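You operate a simulated robot arm through the tools that you are given. There is no shell and no other tool. Be economical: measure what you need, move in short steps, check, and stop when the job is done.

The job below is to be done with a simulated two-armed robot. You get a single attempt, and the scene is never put back.

JOB
Open the rollers drawer.

Only the result counts: the job must be done as asked and must still hold three seconds after the hand-in. Knocking over, shifting, dropping, spilling or breaking anything else fails it.

ROBOT AND FRAMES
Two 7-joint arms with two-finger parallel grippers on one trunk, on a base that drives. Base frame: it is fixed to the floor where the robot stands at the start and does not move with it; the origin is under the middle of the robot, x ahead of it, y to its left, z up. Units: mm, degrees, N and s.
The left shoulder is at the start at [70, 134, 1026], the right one opposite. With the tool pointing down near the work surface each hand reaches from about 100 to 640 mm from the robot's upright axis, wherever it stands, measured 20 degrees to its own side. Places, roughly: rollers drawer [600, 0, 700]. Payload 1.57 kg a hand.
Tool frame (each hand has its own): the origin (TCP) lies between the finger pads and is the grasp point; the fingertips stand 30 mm ahead of it; z points along the fingers, y is the line along which they close. The gripper opens to 80 mm. The fingers are 17 mm wide and 12 mm thick; the gripper's body (40 by 82 mm) begins 80 mm behind the TCP.
Orientation is that of the tool frame in the base frame, as a unit quaternion [x, y, z, w]. With the fingers straight down and closing along the base's y, the tool's x points along the base's -x, its y along +y and its z along -z.

CONTROLS
- The arms move only by the tool nudge_tool. It takes "left_plan", "right_plan" or both (then of equal length, played together; a hand with none holds still); each is a list of rows, each a list of 7 numbers: the shift along the tool's x, y, z in mm, then the turn, a rotation vector about the tool's x, y, z in degrees, then the finger opening in mm, from 0 to 80. In form: [[tx, ty, tz, ax, ay, az, grip], ...]. A call has 1 to 8 rows; each row shifts and turns the commanded pose from where the row before left it, along the tool's axes as they then stand. Each row takes 0.2 s and may step no farther than 50 mm and 8.6 degrees from the row before; otherwise, or with a gripper value out of range, the whole call is refused. Where a pose cannot be reached the arm comes as near as it can. A force on the tool above 40 N (or 10 N above the force at the start of the call, whichever is more), or a blocked arm, ends the call early, and 0.2 s more pass. The fingers move at their own pace (about 153 mm/s each) and stop on an object; they squeeze with about 29 N. The grip force told is the motor's: it shows also when the fingers shut on nothing. Time passes only in rows, and 0.2 s behind the last, so rows that do not move let the fingers close. It gives the time, the measured TCP pose, the force on the tool (base axes), the opening and the grip force at its end, in the units of the frame above (readings bear some noise), and new pictures: "views" is both (left out), scene, wrist or none (wrist: the cameras of the hands that moved).
- Cameras (640 x 400 px; columns grow to the right, rows downward): "scene" is now at [132.4, -2, 1245.8]; the picture's right is [0.10, -0.99, 0.00], its down [-0.74, -0.08, -0.67] and it looks along [0.67, 0.07, -0.74] (base axes); focal length 255 px, centre (320, 200). "left" rides on the left gripper at [72, 7, -122] in its tool frame; the picture's right is [-0.09, 1.00, 0.00], its down [-0.84, -0.08, -0.54] and it looks along [-0.54, -0.05, 0.84] (tool axes); focal length 238 px, centre (320, 200). "right" rides on the right gripper at [72, -7, -122] in its tool frame; the picture's right is [0.09, 1.00, 0.00], its down [-0.84, 0.08, -0.54] and it looks along [-0.54, 0.05, 0.84] (tool axes); focal length 238 px, centre (320, 200). There is no depth. A picture from a camera that has moved, and an enlarged one, comes with that camera's place and axes in the base frame and with its lens. The place of the scene camera against the robot may be out by one fixed shift of up to 18 mm in any direction.
- lift_body(by): slides the trunk up (or, below 0, down) by that many mm; the arms and the scene camera ride with it, the base frame stays. It gives what a move gives, with no picture.
- drive_base(legs): drives the robot by 1 to 6 legs, each [ahead, left, turn to the left] in mm, mm and degrees, along the robot's own axes; the way and the turn of a leg run together, so that a leg with both is an arc; at most 1500 mm and 180 degrees a leg. The arms and the cameras ride along, it lands a little off, and it stops where it bumps. It gives what a move gives, and a new picture of the scene camera.
- aim_head(pan, tilt): turns the head with the scene camera to pan (to the left, within 86 degrees either way) and tilt (down, from -29 to 69), counted from straight ahead of the robot. It gives what a move gives, and a new picture of the scene camera.
- enlarge(camera, box): a new picture of the part [left, top, right, bottom] of that camera's present view, enlarged. No time passes.
- sign_off(): hands the job in; it is judged then, once.

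Work in short steps. Places have to be worked out from the pictures, the camera data and where the tool is seen: move nearer, look again, correct. Check each grasp and each placing, and mend what went wrong. You have 120 turns and 170 pictures in all, those below and enlarged ones among them. Open the grippers and draw the arms clear of the work before you hand the job in, unless the task says otherwise; then end with one line.

The tools are called after "Emit:" by a JSON object that holds its "name" and its "arguments". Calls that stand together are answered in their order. nudge_tool: Moves the arms, as the interface text tells. Its arguments: {"type":"object","properties":{"left_plan":{"type":"array"},"right_plan":{"type":"array"},"views":{"type":"string","enum":["both","scene","wrist","none"]}},"required":[]} The other tools are called the same way: lift_body (by) slides the trunk up or down; drive_base (legs) drives the base; aim_head (pan, tilt) turns the head that bears the scene camera; enlarge (camera, box) takes an enlarged picture of a part of a camera's view; sign_off () hands the job in.

At the start:

```text
time_s: 0.0
left_position: [495.6, 238.4, 896.5]
left_tool_rot: [0.0, 1.0, 0.0, 0.0]
left_ft_force: [-1.4, 0.1, 0.5]
left_width: 80.0
left_grip_force: 0.0
right_position: [416.7, -169.0, 959.5]
right_tool_rot: [0.0, 1.0, 0.001, 0.0]
right_ft_force: [-0.4, -0.1, -0.4]
right_width: 79.8
right_grip_force: 0.1
trunk travel left (down, up): [-600.0, 340.0]
robot x, y, heading: [2.6, -0.0, -0.1]
head pan, tilt: [6.0, 47.8]
```

scene: 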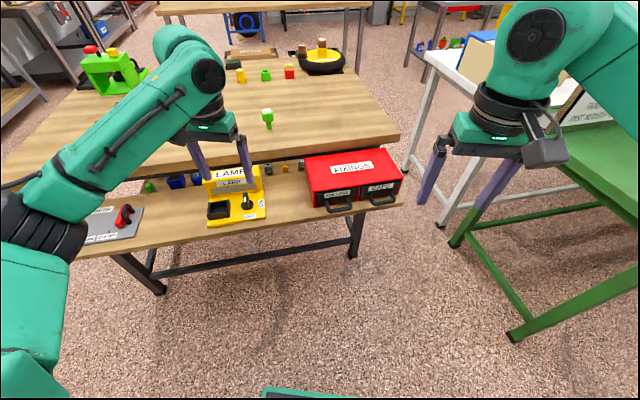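
right: 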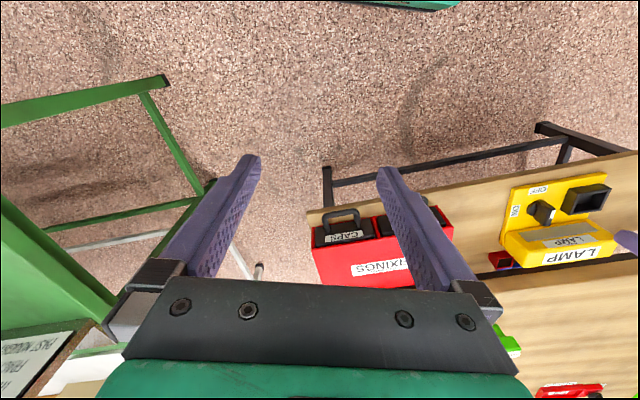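
left: 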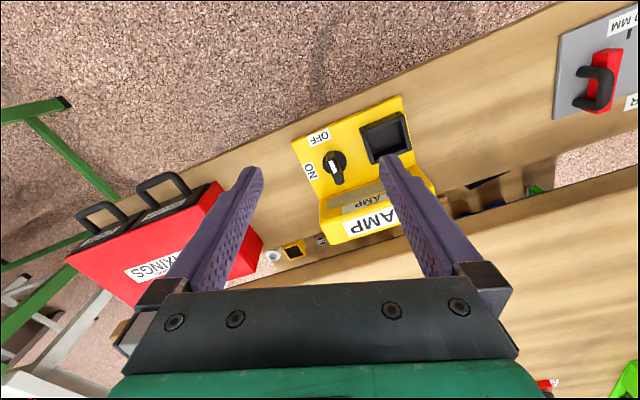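

The red FIXINGS box has two drawers; I'll enlarge it to read the labels.

Emit:
{"name": "enlarge", "arguments": {"camera": "scene", "box": [290, 130, 420, 220]}}

Emit:
{"name": "enlarge", "arguments": {"camera": "right", "box": [290, 190, 470, 300]}}

```text
4.44 times, centred on (355, 175) of scene
camera zoom: at [132.4, -2.0, 1245.8], right [0.1, -0.99, 0.0], down [-0.74, -0.08, -0.67], along [0.67, 0.07, -0.74], focal length 1133 px, centre (164, 311)
```

zoom: 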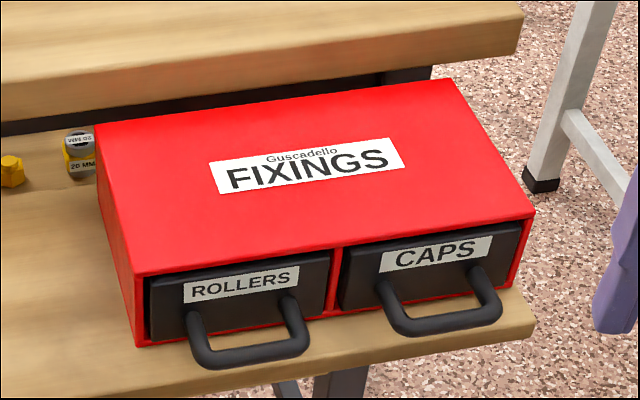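

```text
3.56 times, centred on (380, 245) of right
camera zoom: at [344.1, -175.7, 1081.0], right [-0.09, 1.0, 0.0], down [0.84, 0.08, 0.54], along [0.54, 0.05, -0.84], focal length 848 px, centre (107, 40)
```

zoom: 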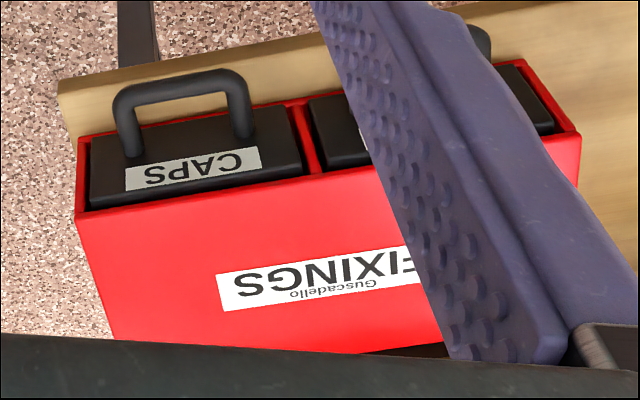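

ROLLERS is the left drawer of the red box. I'll zoom in on its handle from the left wrist camera to triangulate it.

Emit:
{"name": "enlarge", "arguments": {"camera": "left", "box": [60, 150, 280, 290]}}

```text
2.86 times, centred on (170, 220) of left
camera zoom: at [424.8, 244.4, 1019.1], right [0.09, 1.0, 0.0], down [0.84, -0.08, 0.54], along [0.54, -0.05, -0.84], focal length 681 px, centre (749, 143)
```

zoom: 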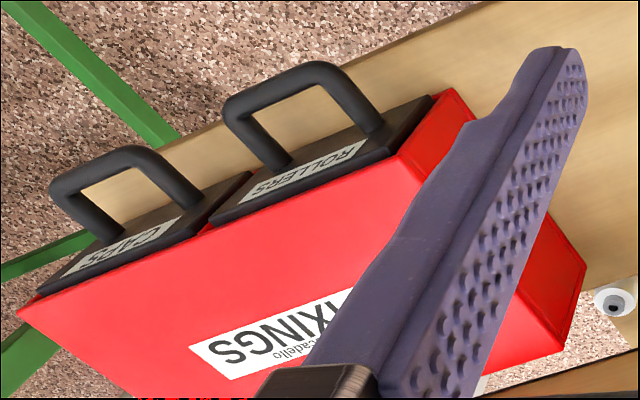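

From the two views, the handle bar is at about [570, -5, 725]. I'll bring the right hand sideways to y≈-3 so the handle shows between the fingers.

Emit:
{"name": "nudge_tool", "arguments": {"right_plan": [[0, 42, 0, 0, 0, 0, 80], [0, 42, 0, 0, 0, 0, 80], [0, 42, 0, 0, 0, 0, 80], [0, 40, 0, 0, 0, 0, 80]], "views": "wrist"}}

```text
time_s: 1.0
left_position: [496.9, 237.9, 897.1]
left_tool_rot: [0.0, 1.0, -0.002, 0.0]
left_ft_force: [0.7, 1.1, -0.4]
left_width: 79.8
left_grip_force: 0.0
right_position: [415.6, -3.7, 961.8]
right_tool_rot: [0.002, 1.0, -0.001, 0.0]
right_ft_force: [0.2, -1.0, 0.3]
right_width: 79.9
right_grip_force: 0.0
trunk travel left (down, up): [-600.0, 340.0]
robot x, y, heading: [2.9, -1.2, 0.1]
head pan, tilt: [6.0, 47.8]
camera right: at [343.0, -9.6, 1083.4], right [-0.09, 1.0, 0.0], down [0.84, 0.08, 0.54], along [0.54, 0.05, -0.84], focal length 238 px, centre (320, 200)
```

right: 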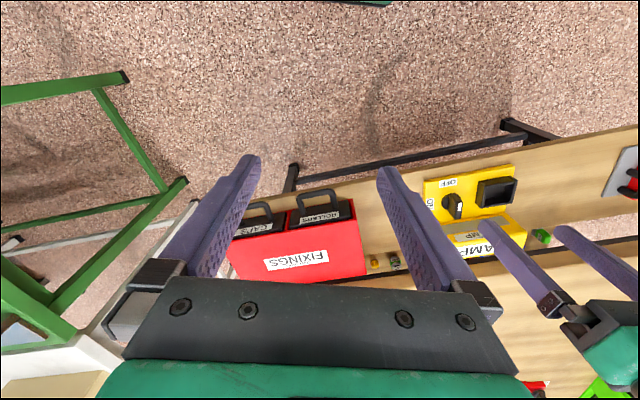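

Emit:
{"name": "enlarge", "arguments": {"camera": "right", "box": [220, 170, 380, 270]}}

```text
4.00 times, centred on (300, 220) of right
camera zoom: at [343.0, -9.6, 1083.4], right [-0.09, 1.0, 0.0], down [0.84, 0.08, 0.54], along [0.54, 0.05, -0.84], focal length 953 px, centre (400, 120)
```

zoom: 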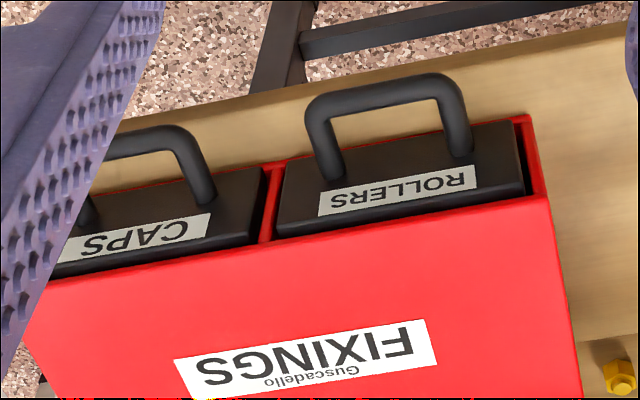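

Triangulated: bar centre ≈ [559, 2, 728], box yawed ~17°, pull direction ≈ (-0.956, -0.295), gap ~28 mm. I'll turn the right tool +73° about its z so that it closes along the pull direction.

Emit:
{"name": "nudge_tool", "arguments": {"right_plan": [[0, 0, 0, 0, 0, 8.1, 80], [0, 0, 0, 0, 0, 8.1, 80], [0, 0, 0, 0, 0, 8.1, 80], [0, 0, 0, 0, 0, 8.1, 80], [0, 0, 0, 0, 0, 8.1, 80], [0, 0, 0, 0, 0, 8.1, 80], [0, 0, 0, 0, 0, 8.1, 80], [0, 0, 0, 0, 0, 8.1, 80]], "views": "none"}}

```text
time_s: 2.8
left_position: [496.1, 236.8, 897.2]
left_tool_rot: [0.0, 1.0, 0.0, 0.0]
left_ft_force: [0.6, 0.1, 0.9]
left_width: 79.9
left_grip_force: 0.1
right_position: [416.4, -3.3, 958.9]
right_tool_rot: [0.537, 0.843, 0.001, 0.0]
right_ft_force: [-0.3, 0.6, 0.0]
right_width: 80.0
right_grip_force: 0.0
trunk travel left (down, up): [-600.0, 340.0]
robot x, y, heading: [-0.6, 1.4, -0.0]
head pan, tilt: [6.0, 47.8]
```

Finishing the turn, then moving over the handle at z≈840 with a 40 mm opening.

Emit:
{"name": "nudge_tool", "arguments": {"right_plan": [[0, 0, 0, 0, 0, 8.1, 40], [-9.3, 32.5, 30, 0, 0, 0, 40], [-9.3, 32.5, 30, 0, 0, 0, 40], [-9.3, 32.5, 30, 0, 0, 0, 40], [-9.3, 32.5, 30, 0, 0, 0, 40]]}}

```text
time_s: 4.0
left_position: [498.1, 238.6, 895.7]
left_tool_rot: [0.0, 1.0, -0.001, -0.001]
left_ft_force: [0.3, 0.2, -0.5]
left_width: 80.1
left_grip_force: 0.0
right_position: [551.7, 1.4, 839.2]
right_tool_rot: [0.594, 0.805, -0.001, 0.0]
right_ft_force: [-0.3, 0.4, -0.6]
right_width: 40.0
right_grip_force: 0.0
trunk travel left (down, up): [-600.0, 340.0]
robot x, y, heading: [-0.2, -0.9, 0.1]
head pan, tilt: [6.0, 47.8]
camera scene: at [133.5, -0.7, 1245.7], right [0.1, -0.99, 0.0], down [-0.74, -0.08, -0.67], along [0.67, 0.07, -0.74], focal length 255 px, centre (320, 200)
camera right: at [523.8, 68.2, 960.4], right [0.92, 0.38, 0.0], down [0.32, -0.78, 0.54], along [0.21, -0.5, -0.84], focal length 238 px, centre (320, 200)
```

scene: 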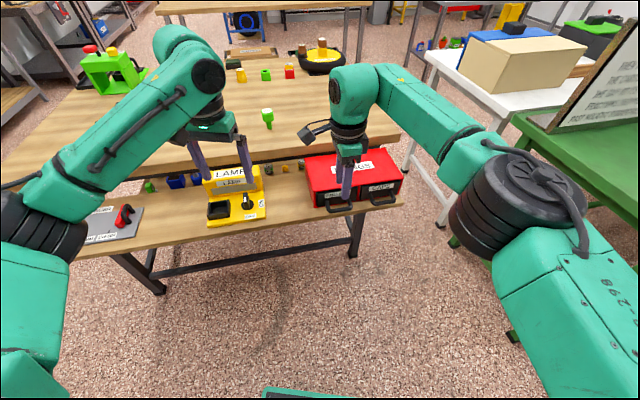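
right: 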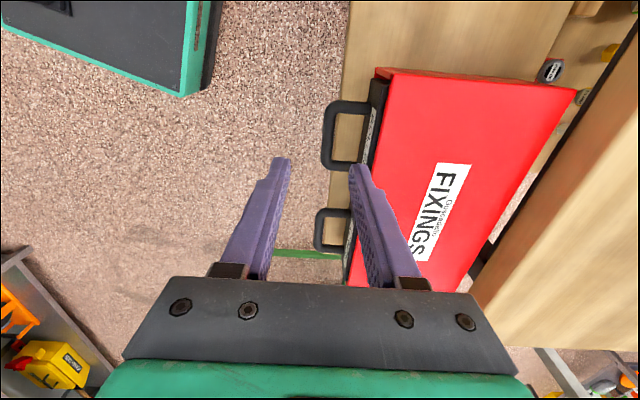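

The view confirms the bar at ≈[560, 3.7, 728], with the far finger aligned over the gap. Descending part-way and checking.

Emit:
{"name": "nudge_tool", "arguments": {"right_plan": [[0, 0, 30, 0, 0, 0, 40], [0, 0, 30, 0, 0, 0, 40]], "views": "wrist"}}

Emit:
{"name": "enlarge", "arguments": {"camera": "right", "box": [220, 60, 460, 210]}}

```text
time_s: 4.6
left_position: [496.0, 237.1, 897.0]
left_tool_rot: [-0.001, 1.0, 0.0, 0.0]
left_ft_force: [-0.1, 0.4, -0.5]
left_width: 80.0
left_grip_force: 0.0
right_position: [550.1, -2.1, 778.3]
right_tool_rot: [0.594, 0.804, -0.001, 0.0]
right_ft_force: [-0.3, 0.1, -0.4]
right_width: 39.6
right_grip_force: 0.0
trunk travel left (down, up): [-600.0, 340.0]
robot x, y, heading: [-1.8, 0.9, -0.1]
head pan, tilt: [6.0, 47.8]
camera right: at [523.1, 65.7, 901.7], right [0.92, 0.38, 0.0], down [0.32, -0.78, 0.54], along [0.21, -0.5, -0.84], focal length 238 px, centre (320, 200)
```

right: 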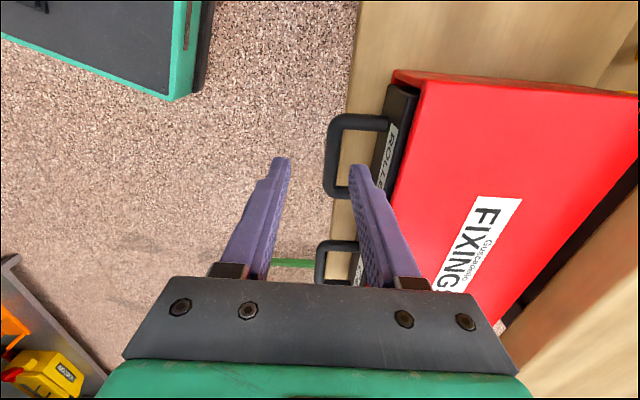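

```text
2.67 times, centred on (340, 135) of right
camera zoom: at [523.1, 65.7, 901.7], right [0.92, 0.38, 0.0], down [0.32, -0.78, 0.54], along [0.21, -0.5, -0.84], focal length 636 px, centre (267, 373)
```

zoom: 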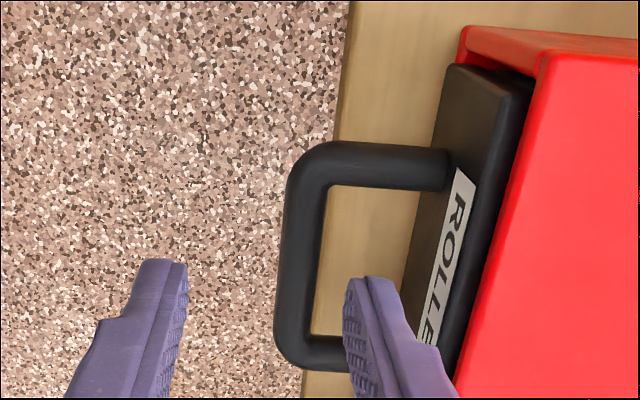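

The bar is ~12 mm ahead of and ~3 mm aside from the TCP. I'll correct that and descend into the gap.

Emit:
{"name": "nudge_tool", "arguments": {"right_plan": [[3, 5, 0, 0, 0, 0, 40], [0, 0, 18, 0, 0, 0, 40], [0, 0, 15, 0, 0, 0, 40], [0, 0, 15, 0, 0, 0, 40]], "views": "wrist"}}

Emit:
{"name": "enlarge", "arguments": {"camera": "right", "box": [220, 100, 460, 250]}}

```text
time_s: 5.6
left_position: [496.7, 237.6, 895.6]
left_tool_rot: [0.001, 1.0, 0.0, 0.0]
left_ft_force: [-0.9, -0.3, 0.0]
left_width: 79.9
left_grip_force: 0.1
right_position: [555.9, 3.6, 729.9]
right_tool_rot: [0.594, 0.804, -0.001, 0.0]
right_ft_force: [0.4, 0.7, -0.2]
right_width: 40.2
right_grip_force: 0.0
trunk travel left (down, up): [-600.0, 340.0]
robot x, y, heading: [-2.6, 1.2, -0.1]
head pan, tilt: [6.0, 47.8]
camera right: at [528.1, 71.5, 852.2], right [0.92, 0.38, 0.0], down [0.32, -0.78, 0.54], along [0.21, -0.5, -0.84], focal length 238 px, centre (320, 200)
```

right: 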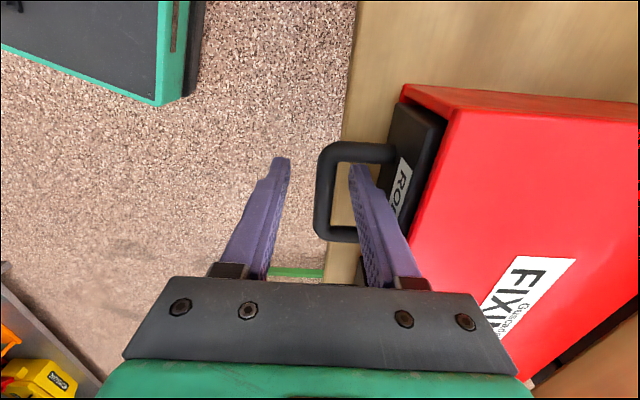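

```text
2.67 times, centred on (340, 175) of right
camera zoom: at [528.1, 71.5, 852.2], right [0.92, 0.38, 0.0], down [0.32, -0.78, 0.54], along [0.21, -0.5, -0.84], focal length 636 px, centre (267, 267)
```

zoom: 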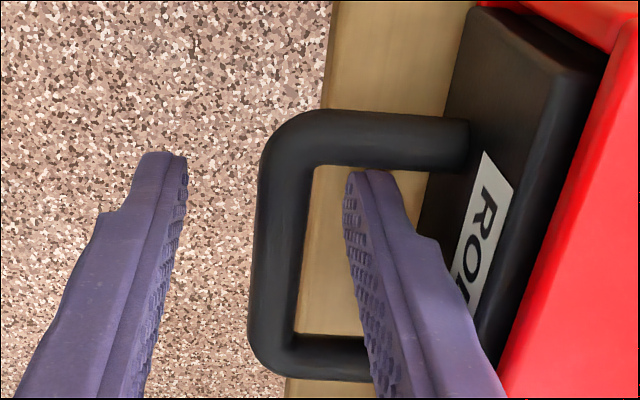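

The far finger is inside the handle and the bar sits between the fingers. Closing.

Emit:
{"name": "nudge_tool", "arguments": {"right_plan": [[0, 0, 0, 0, 0, 0, 20], [0, 0, 0, 0, 0, 0, 0], [0, 0, 0, 0, 0, 0, 0]], "views": "wrist"}}

```text
time_s: 6.4
left_position: [496.9, 236.3, 897.6]
left_tool_rot: [-0.001, 1.0, 0.0, 0.0]
left_ft_force: [1.0, 0.3, -0.1]
left_width: 80.1
left_grip_force: 0.1
right_position: [555.3, 5.7, 729.1]
right_tool_rot: [0.594, 0.804, 0.001, 0.0]
right_ft_force: [-0.3, -0.3, -0.7]
right_width: 11.5
right_grip_force: 29.3
trunk travel left (down, up): [-600.0, 340.0]
robot x, y, heading: [1.2, -0.1, 0.2]
head pan, tilt: [6.0, 47.8]
camera right: at [528.1, 71.5, 852.3], right [0.92, 0.38, 0.0], down [0.32, -0.78, 0.54], along [0.21, -0.5, -0.84], focal length 238 px, centre (320, 200)
```

right: 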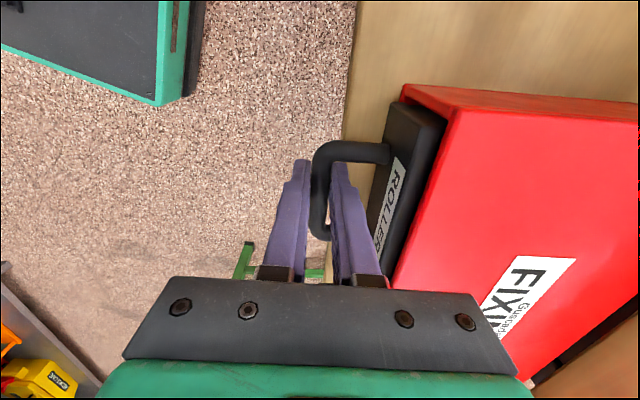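

Gripped (11.5 mm bar, 29 N). Pulling slowly along −y of the tool.

Emit:
{"name": "nudge_tool", "arguments": {"right_plan": [[0, -5, 0, 0, 0, 0, 0], [0, -8, 0, 0, 0, 0, 0], [0, -8, 0, 0, 0, 0, 0], [0, -8, 0, 0, 0, 0, 0]]}}

```text
time_s: 7.4
left_position: [497.2, 237.2, 897.6]
left_tool_rot: [0.0, 1.0, 0.0, -0.001]
left_ft_force: [-0.1, -0.8, 0.2]
left_width: 80.1
left_grip_force: 0.1
right_position: [527.2, -5.6, 729.9]
right_tool_rot: [0.594, 0.805, 0.0, -0.001]
right_ft_force: [0.2, 2.8, -4.2]
right_width: 11.4
right_grip_force: 29.1
trunk travel left (down, up): [-600.0, 340.0]
robot x, y, heading: [-2.0, 0.1, -0.0]
head pan, tilt: [6.0, 47.8]
camera scene: at [133.1, -1.7, 1245.7], right [0.1, -0.99, 0.0], down [-0.74, -0.08, -0.67], along [0.67, 0.07, -0.74], focal length 255 px, centre (320, 200)
camera right: at [499.0, 62.0, 852.3], right [0.92, 0.38, 0.0], down [0.32, -0.78, 0.54], along [0.21, -0.5, -0.84], focal length 238 px, centre (320, 200)
```

scene: 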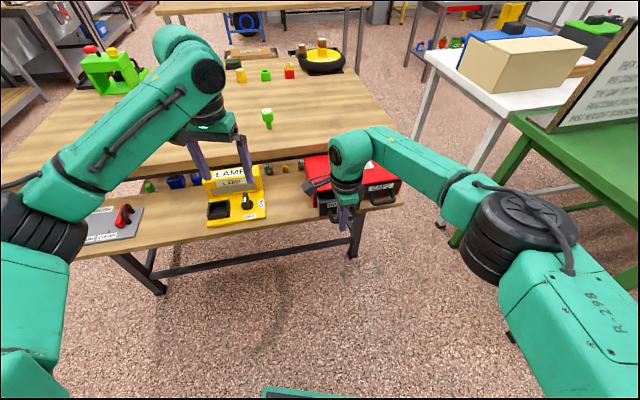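
right: 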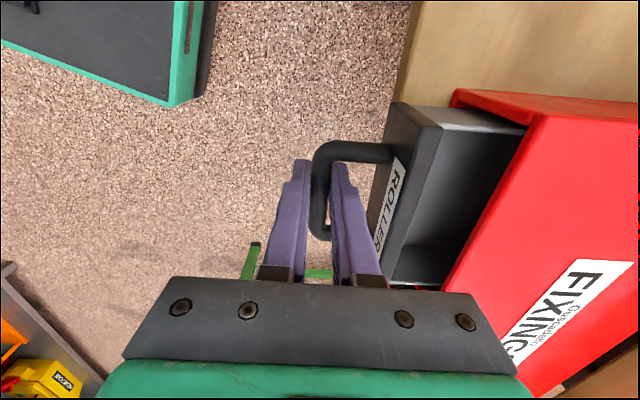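

The drawer slides with low force and the box has not moved. Continuing.

Emit:
{"name": "nudge_tool", "arguments": {"right_plan": [[0, -8, 0, 0, 0, 0, 0], [0, -8, 0, 0, 0, 0, 0], [0, -8, 0, 0, 0, 0, 0], [0, -8, 0, 0, 0, 0, 0], [0, -8, 0, 0, 0, 0, 0]]}}

```text
time_s: 8.6
left_position: [498.6, 237.1, 894.6]
left_tool_rot: [0.0, 1.0, -0.002, -0.001]
left_ft_force: [-0.2, -0.8, 0.5]
left_width: 80.0
left_grip_force: 0.0
right_position: [489.4, -17.9, 730.8]
right_tool_rot: [0.595, 0.804, -0.001, -0.001]
right_ft_force: [-0.6, 3.5, -10.2]
right_width: 11.2
right_grip_force: 28.8
trunk travel left (down, up): [-600.0, 340.0]
robot x, y, heading: [-1.0, 0.9, 0.1]
head pan, tilt: [6.0, 47.8]
camera scene: at [134.0, -1.1, 1245.5], right [0.1, -0.99, 0.0], down [-0.74, -0.08, -0.67], along [0.67, 0.07, -0.74], focal length 255 px, centre (320, 200)
camera right: at [461.9, 50.0, 852.4], right [0.93, 0.38, 0.0], down [0.32, -0.78, 0.54], along [0.2, -0.5, -0.84], focal length 238 px, centre (320, 200)
```

scene: 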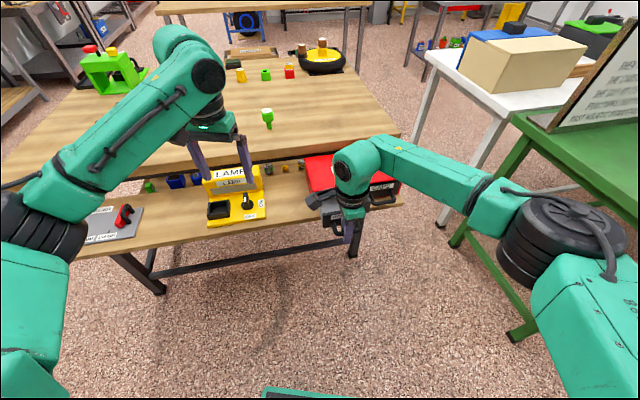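
right: 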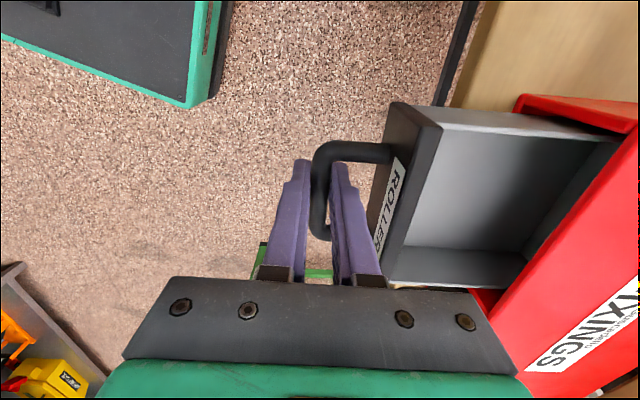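

About 68 mm out; Fz shows −10 N, so I'm slightly lifting. I'll check how far the drawer extends from the wrist views.

Emit:
{"name": "enlarge", "arguments": {"camera": "right", "box": [370, 80, 640, 300]}}

Emit:
{"name": "enlarge", "arguments": {"camera": "left", "box": [40, 100, 320, 290]}}

```text
1.82 times, centred on (505, 190) of right
camera zoom: at [461.9, 50.0, 852.4], right [0.93, 0.38, 0.0], down [0.32, -0.78, 0.54], along [0.2, -0.5, -0.84], focal length 433 px, centre (-16, 218)
```

zoom: 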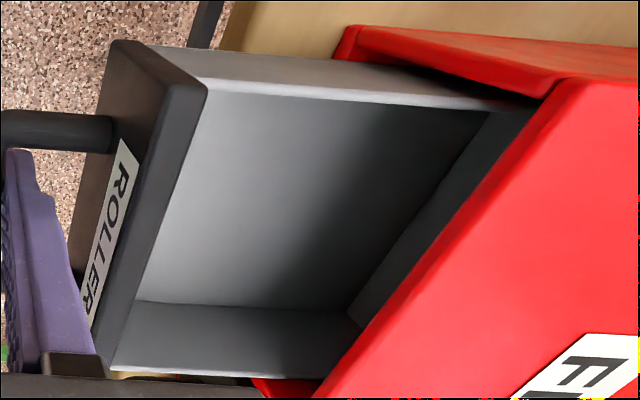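

```text
2.11 times, centred on (180, 195) of left
camera zoom: at [426.0, 245.2, 1018.3], right [0.09, 1.0, 0.0], down [0.84, -0.08, 0.54], along [0.54, -0.05, -0.84], focal length 502 px, centre (615, 210)
```

zoom: 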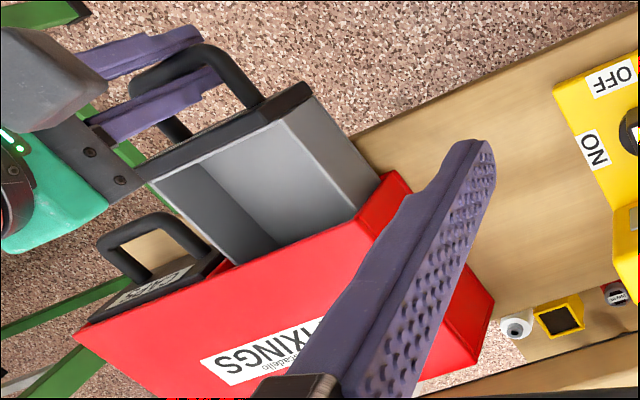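

The drawer's back wall is near the box front, so travel is nearly used up. I'll ease down 1 mm and pull a bit further in small steps, watching the force for the stop.

Emit:
{"name": "nudge_tool", "arguments": {"right_plan": [[0, -4, 1, 0, 0, 0, 0], [0, -4, 0.5, 0, 0, 0, 0], [0, -3, 0, 0, 0, 0, 0]], "views": "wrist"}}

Emit:
{"name": "enlarge", "arguments": {"camera": "left", "box": [40, 100, 320, 290]}}

```text
time_s: 9.4
left_position: [496.9, 234.7, 897.7]
left_tool_rot: [0.0, 1.0, 0.0, -0.001]
left_ft_force: [-0.7, -0.5, 0.2]
left_width: 80.0
left_grip_force: 0.0
right_position: [478.4, -20.7, 729.6]
right_tool_rot: [0.595, 0.804, 0.0, 0.0]
right_ft_force: [1.9, -4.4, 6.2]
right_width: 11.1
right_grip_force: 28.9
trunk travel left (down, up): [-600.0, 340.0]
robot x, y, heading: [3.2, -0.6, -0.1]
head pan, tilt: [6.0, 47.8]
camera right: at [450.5, 46.2, 852.4], right [0.93, 0.38, 0.0], down [0.32, -0.78, 0.54], along [0.21, -0.5, -0.84], focal length 238 px, centre (320, 200)
```

right: 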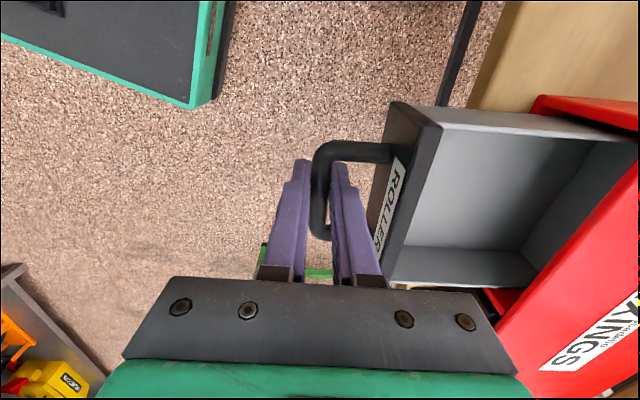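

```text
2.11 times, centred on (180, 195) of left
camera zoom: at [424.5, 243.5, 1019.7], right [0.09, 1.0, 0.0], down [0.84, -0.08, 0.54], along [0.54, -0.05, -0.84], focal length 502 px, centre (615, 210)
```

zoom: 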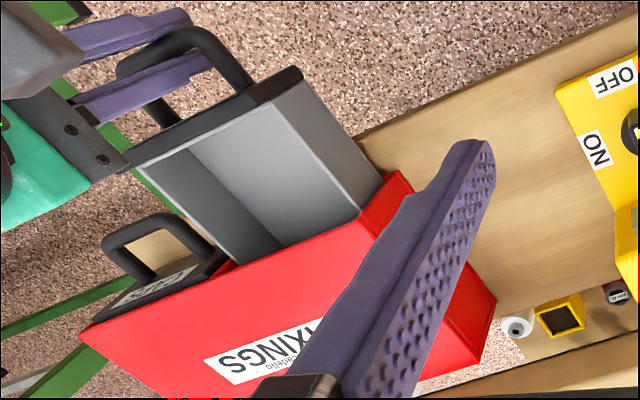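

Back wall is still ~50 mm inside the box (drawer ~130 mm deep). I'll pull ~20 mm more, gently.

Emit:
{"name": "nudge_tool", "arguments": {"right_plan": [[0, -4, 0, 0, 0, 0, 0], [0, -4, 0, 0, 0, 0, 0], [0, -4, 0, 0, 0, 0, 0], [0, -4, 0, 0, 0, 0, 0]], "views": "wrist"}}

Emit:
{"name": "enlarge", "arguments": {"camera": "left", "box": [40, 100, 320, 290]}}

```text
time_s: 10.4
left_position: [497.4, 236.2, 897.0]
left_tool_rot: [0.0, 1.0, 0.001, 0.001]
left_ft_force: [0.0, 0.0, 0.6]
left_width: 80.0
left_grip_force: 0.0
right_position: [464.6, -24.7, 730.7]
right_tool_rot: [0.595, 0.804, 0.0, 0.001]
right_ft_force: [3.9, -9.2, 8.1]
right_width: 11.3
right_grip_force: 28.5
trunk travel left (down, up): [-600.0, 340.0]
robot x, y, heading: [-0.9, -0.8, -0.1]
head pan, tilt: [6.0, 47.8]
camera right: at [436.0, 41.5, 852.4], right [0.93, 0.38, 0.0], down [0.32, -0.78, 0.54], along [0.21, -0.5, -0.84], focal length 238 px, centre (320, 200)
```

right: 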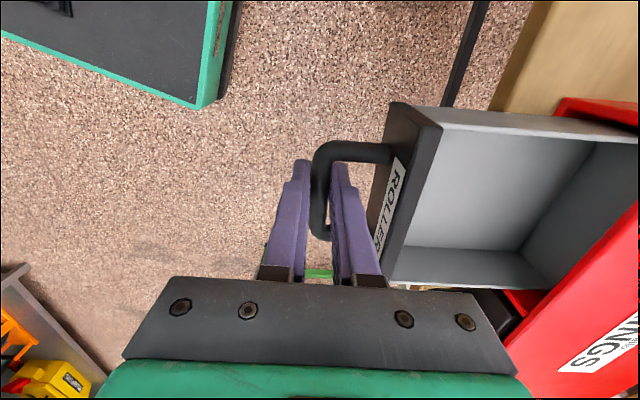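

```text
2.11 times, centred on (180, 195) of left
camera zoom: at [424.5, 243.0, 1019.7], right [0.09, 1.0, 0.0], down [0.84, -0.08, 0.54], along [0.54, -0.05, -0.84], focal length 502 px, centre (615, 210)
```

zoom: 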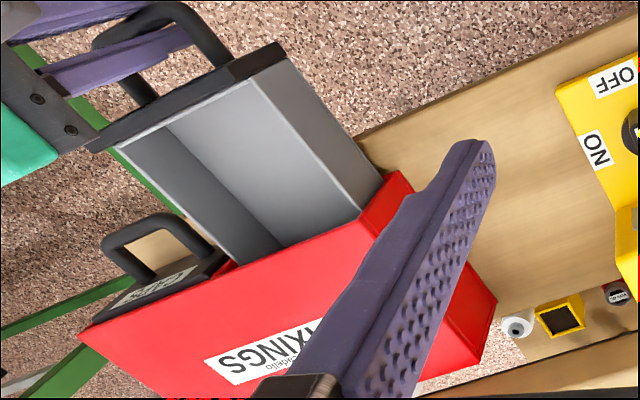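

96 mm out, no stop yet; a small lateral load (−9 N in y) suggests relieving by ~1.5 mm. Pulling ~12 mm more.

Emit:
{"name": "nudge_tool", "arguments": {"right_plan": [[-1, -4, 0, 0, 0, 0, 0], [-0.5, -4, 0, 0, 0, 0, 0], [0, -4, 0, 0, 0, 0, 0]], "views": "wrist"}}

Emit:
{"name": "enlarge", "arguments": {"camera": "left", "box": [40, 100, 320, 290]}}

```text
time_s: 11.2
left_position: [495.7, 236.9, 897.5]
left_tool_rot: [-0.001, 1.0, -0.001, 0.0]
left_ft_force: [-0.2, -0.1, -0.1]
left_width: 80.1
left_grip_force: 0.1
right_position: [452.8, -28.4, 730.5]
right_tool_rot: [0.595, 0.804, 0.001, 0.0]
right_ft_force: [3.5, -6.2, 10.4]
right_width: 11.6
right_grip_force: 28.3
trunk travel left (down, up): [-600.0, 340.0]
robot x, y, heading: [-1.0, 1.0, 0.1]
head pan, tilt: [6.0, 47.8]
camera right: at [424.6, 37.6, 852.4], right [0.93, 0.38, 0.0], down [0.32, -0.78, 0.54], along [0.21, -0.5, -0.84], focal length 238 px, centre (320, 200)
```

right: 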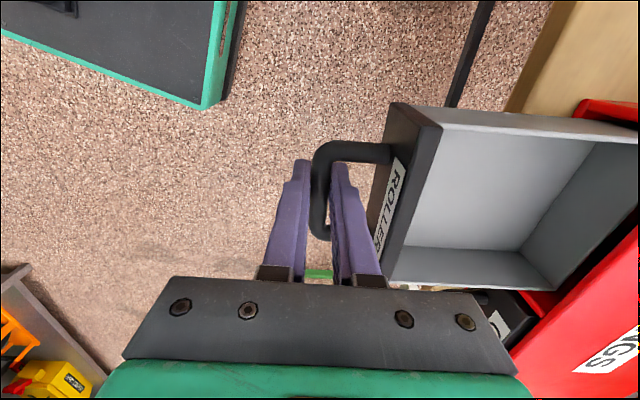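

```text
2.11 times, centred on (180, 195) of left
camera zoom: at [423.9, 243.5, 1019.9], right [0.09, 1.0, 0.0], down [0.84, -0.08, 0.54], along [0.54, -0.05, -0.84], focal length 502 px, centre (615, 210)
```

zoom: 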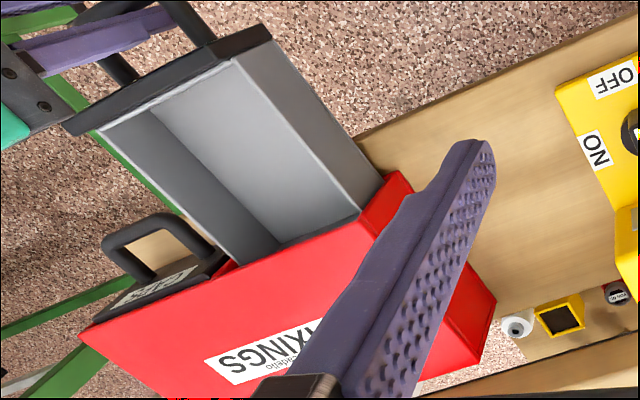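

~108 mm open, back wall almost at the box front, box unmoved: that is fully enough. Opening the fingers to 28 mm (stays within the gap) and checking.

Emit:
{"name": "nudge_tool", "arguments": {"right_plan": [[0, 0, 0, 0, 0, 0, 28], [0, 0, 0, 0, 0, 0, 28]], "views": "wrist"}}

```text
time_s: 11.8
left_position: [496.7, 237.5, 896.8]
left_tool_rot: [0.0, 1.0, 0.0, 0.001]
left_ft_force: [-0.2, 0.6, -0.5]
left_width: 80.2
left_grip_force: 0.0
right_position: [453.3, -27.8, 730.4]
right_tool_rot: [0.594, 0.804, 0.0, 0.001]
right_ft_force: [-0.2, -0.4, -0.3]
right_width: 28.0
right_grip_force: 0.0
trunk travel left (down, up): [-600.0, 340.0]
robot x, y, heading: [-0.5, -6.7, 0.2]
head pan, tilt: [6.0, 47.8]
camera right: at [425.0, 38.6, 851.4], right [0.92, 0.38, 0.0], down [0.32, -0.78, 0.54], along [0.21, -0.5, -0.84], focal length 238 px, centre (320, 200)
```

right: 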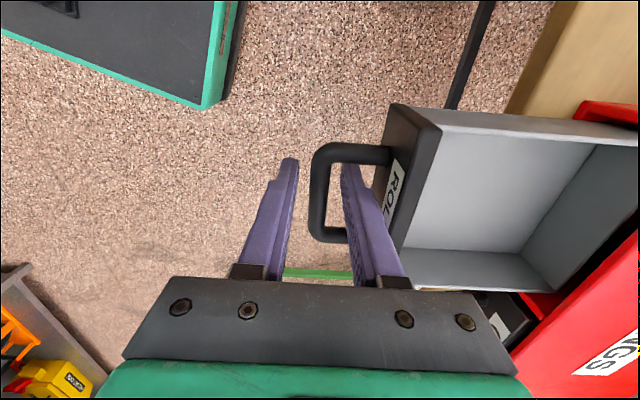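

Released without contact forces and the drawer stays put. Raising straight up.

Emit:
{"name": "nudge_tool", "arguments": {"right_plan": [[0, 0, -15, 0, 0, 0, 28], [0, 0, -25, 0, 0, 0, 28], [0, 0, -30, 0, 0, 0, 28], [0, 0, -40, 0, 0, 0, 28], [0, 0, -40, 0, 0, 0, 28], [0, -40, -20, 0, 0, 0, 60], [0, -45, 0, 0, 0, 0, 80], [0, -45, 0, 0, 0, 0, 80]]}}

Emit:
{"name": "enlarge", "arguments": {"camera": "left", "box": [0, 60, 320, 290]}}

```text
time_s: 13.6
left_position: [496.7, 237.3, 897.9]
left_tool_rot: [0.0, 1.0, 0.0, 0.0]
left_ft_force: [-0.3, 0.5, -0.1]
left_width: 80.1
left_grip_force: 0.0
right_position: [328.9, -67.2, 898.3]
right_tool_rot: [0.595, 0.804, 0.0, 0.001]
right_ft_force: [0.7, -0.3, -0.8]
right_width: 79.8
right_grip_force: 0.1
trunk travel left (down, up): [-600.0, 340.0]
robot x, y, heading: [0.3, 1.7, 0.2]
head pan, tilt: [6.0, 47.8]
camera scene: at [131.2, -2.5, 1246.0], right [0.1, -0.99, 0.0], down [-0.74, -0.08, -0.67], along [0.67, 0.07, -0.74], focal length 255 px, centre (320, 200)
camera right: at [301.4, -0.5, 1020.5], right [0.93, 0.38, 0.0], down [0.32, -0.78, 0.54], along [0.21, -0.5, -0.84], focal length 238 px, centre (320, 200)
```

scene: 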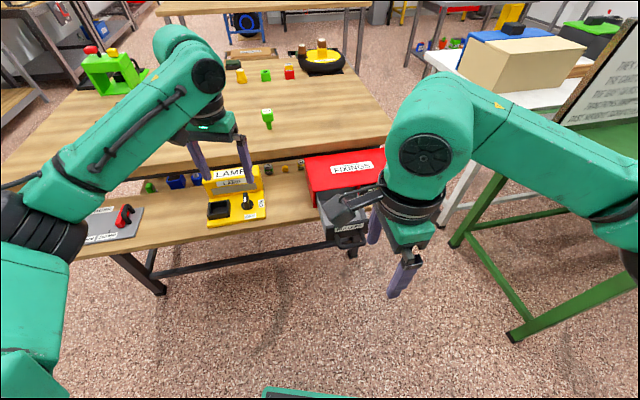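
right: 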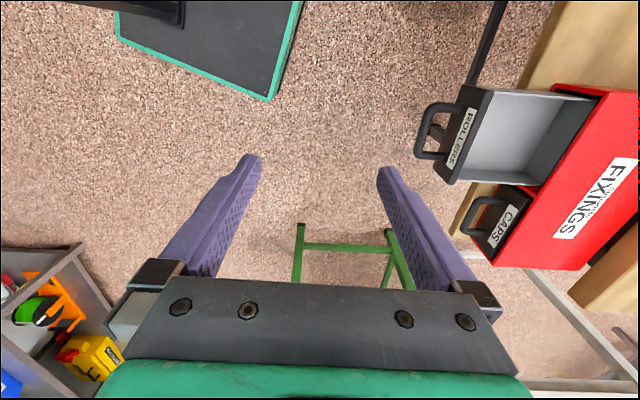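

```text
1.74 times, centred on (160, 175) of left
camera zoom: at [423.8, 244.0, 1019.7], right [0.09, 1.0, 0.0], down [0.84, -0.08, 0.54], along [0.54, -0.05, -0.84], focal length 414 px, centre (598, 244)
```

zoom: 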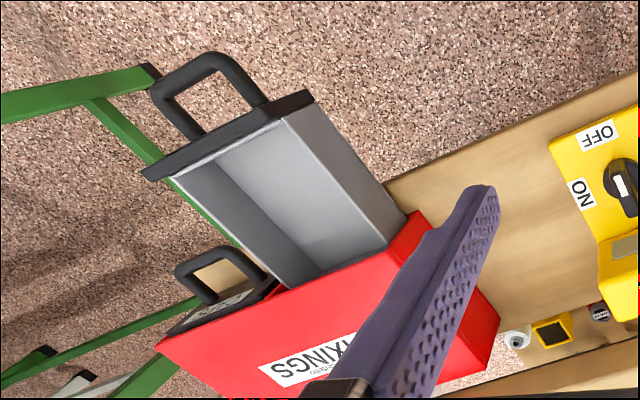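

The drawer stays open by itself, the box hasn't moved, CAPS is shut, and the arms are clear with grippers open. Handing in.

Emit:
{"name": "sign_off", "arguments": {}}

```text
The job is handed in.
```

The rollers drawer is open by about 108 mm and stayed open after release; I saw nothing else moved, and both arms were clear with grippers open at hand-in.
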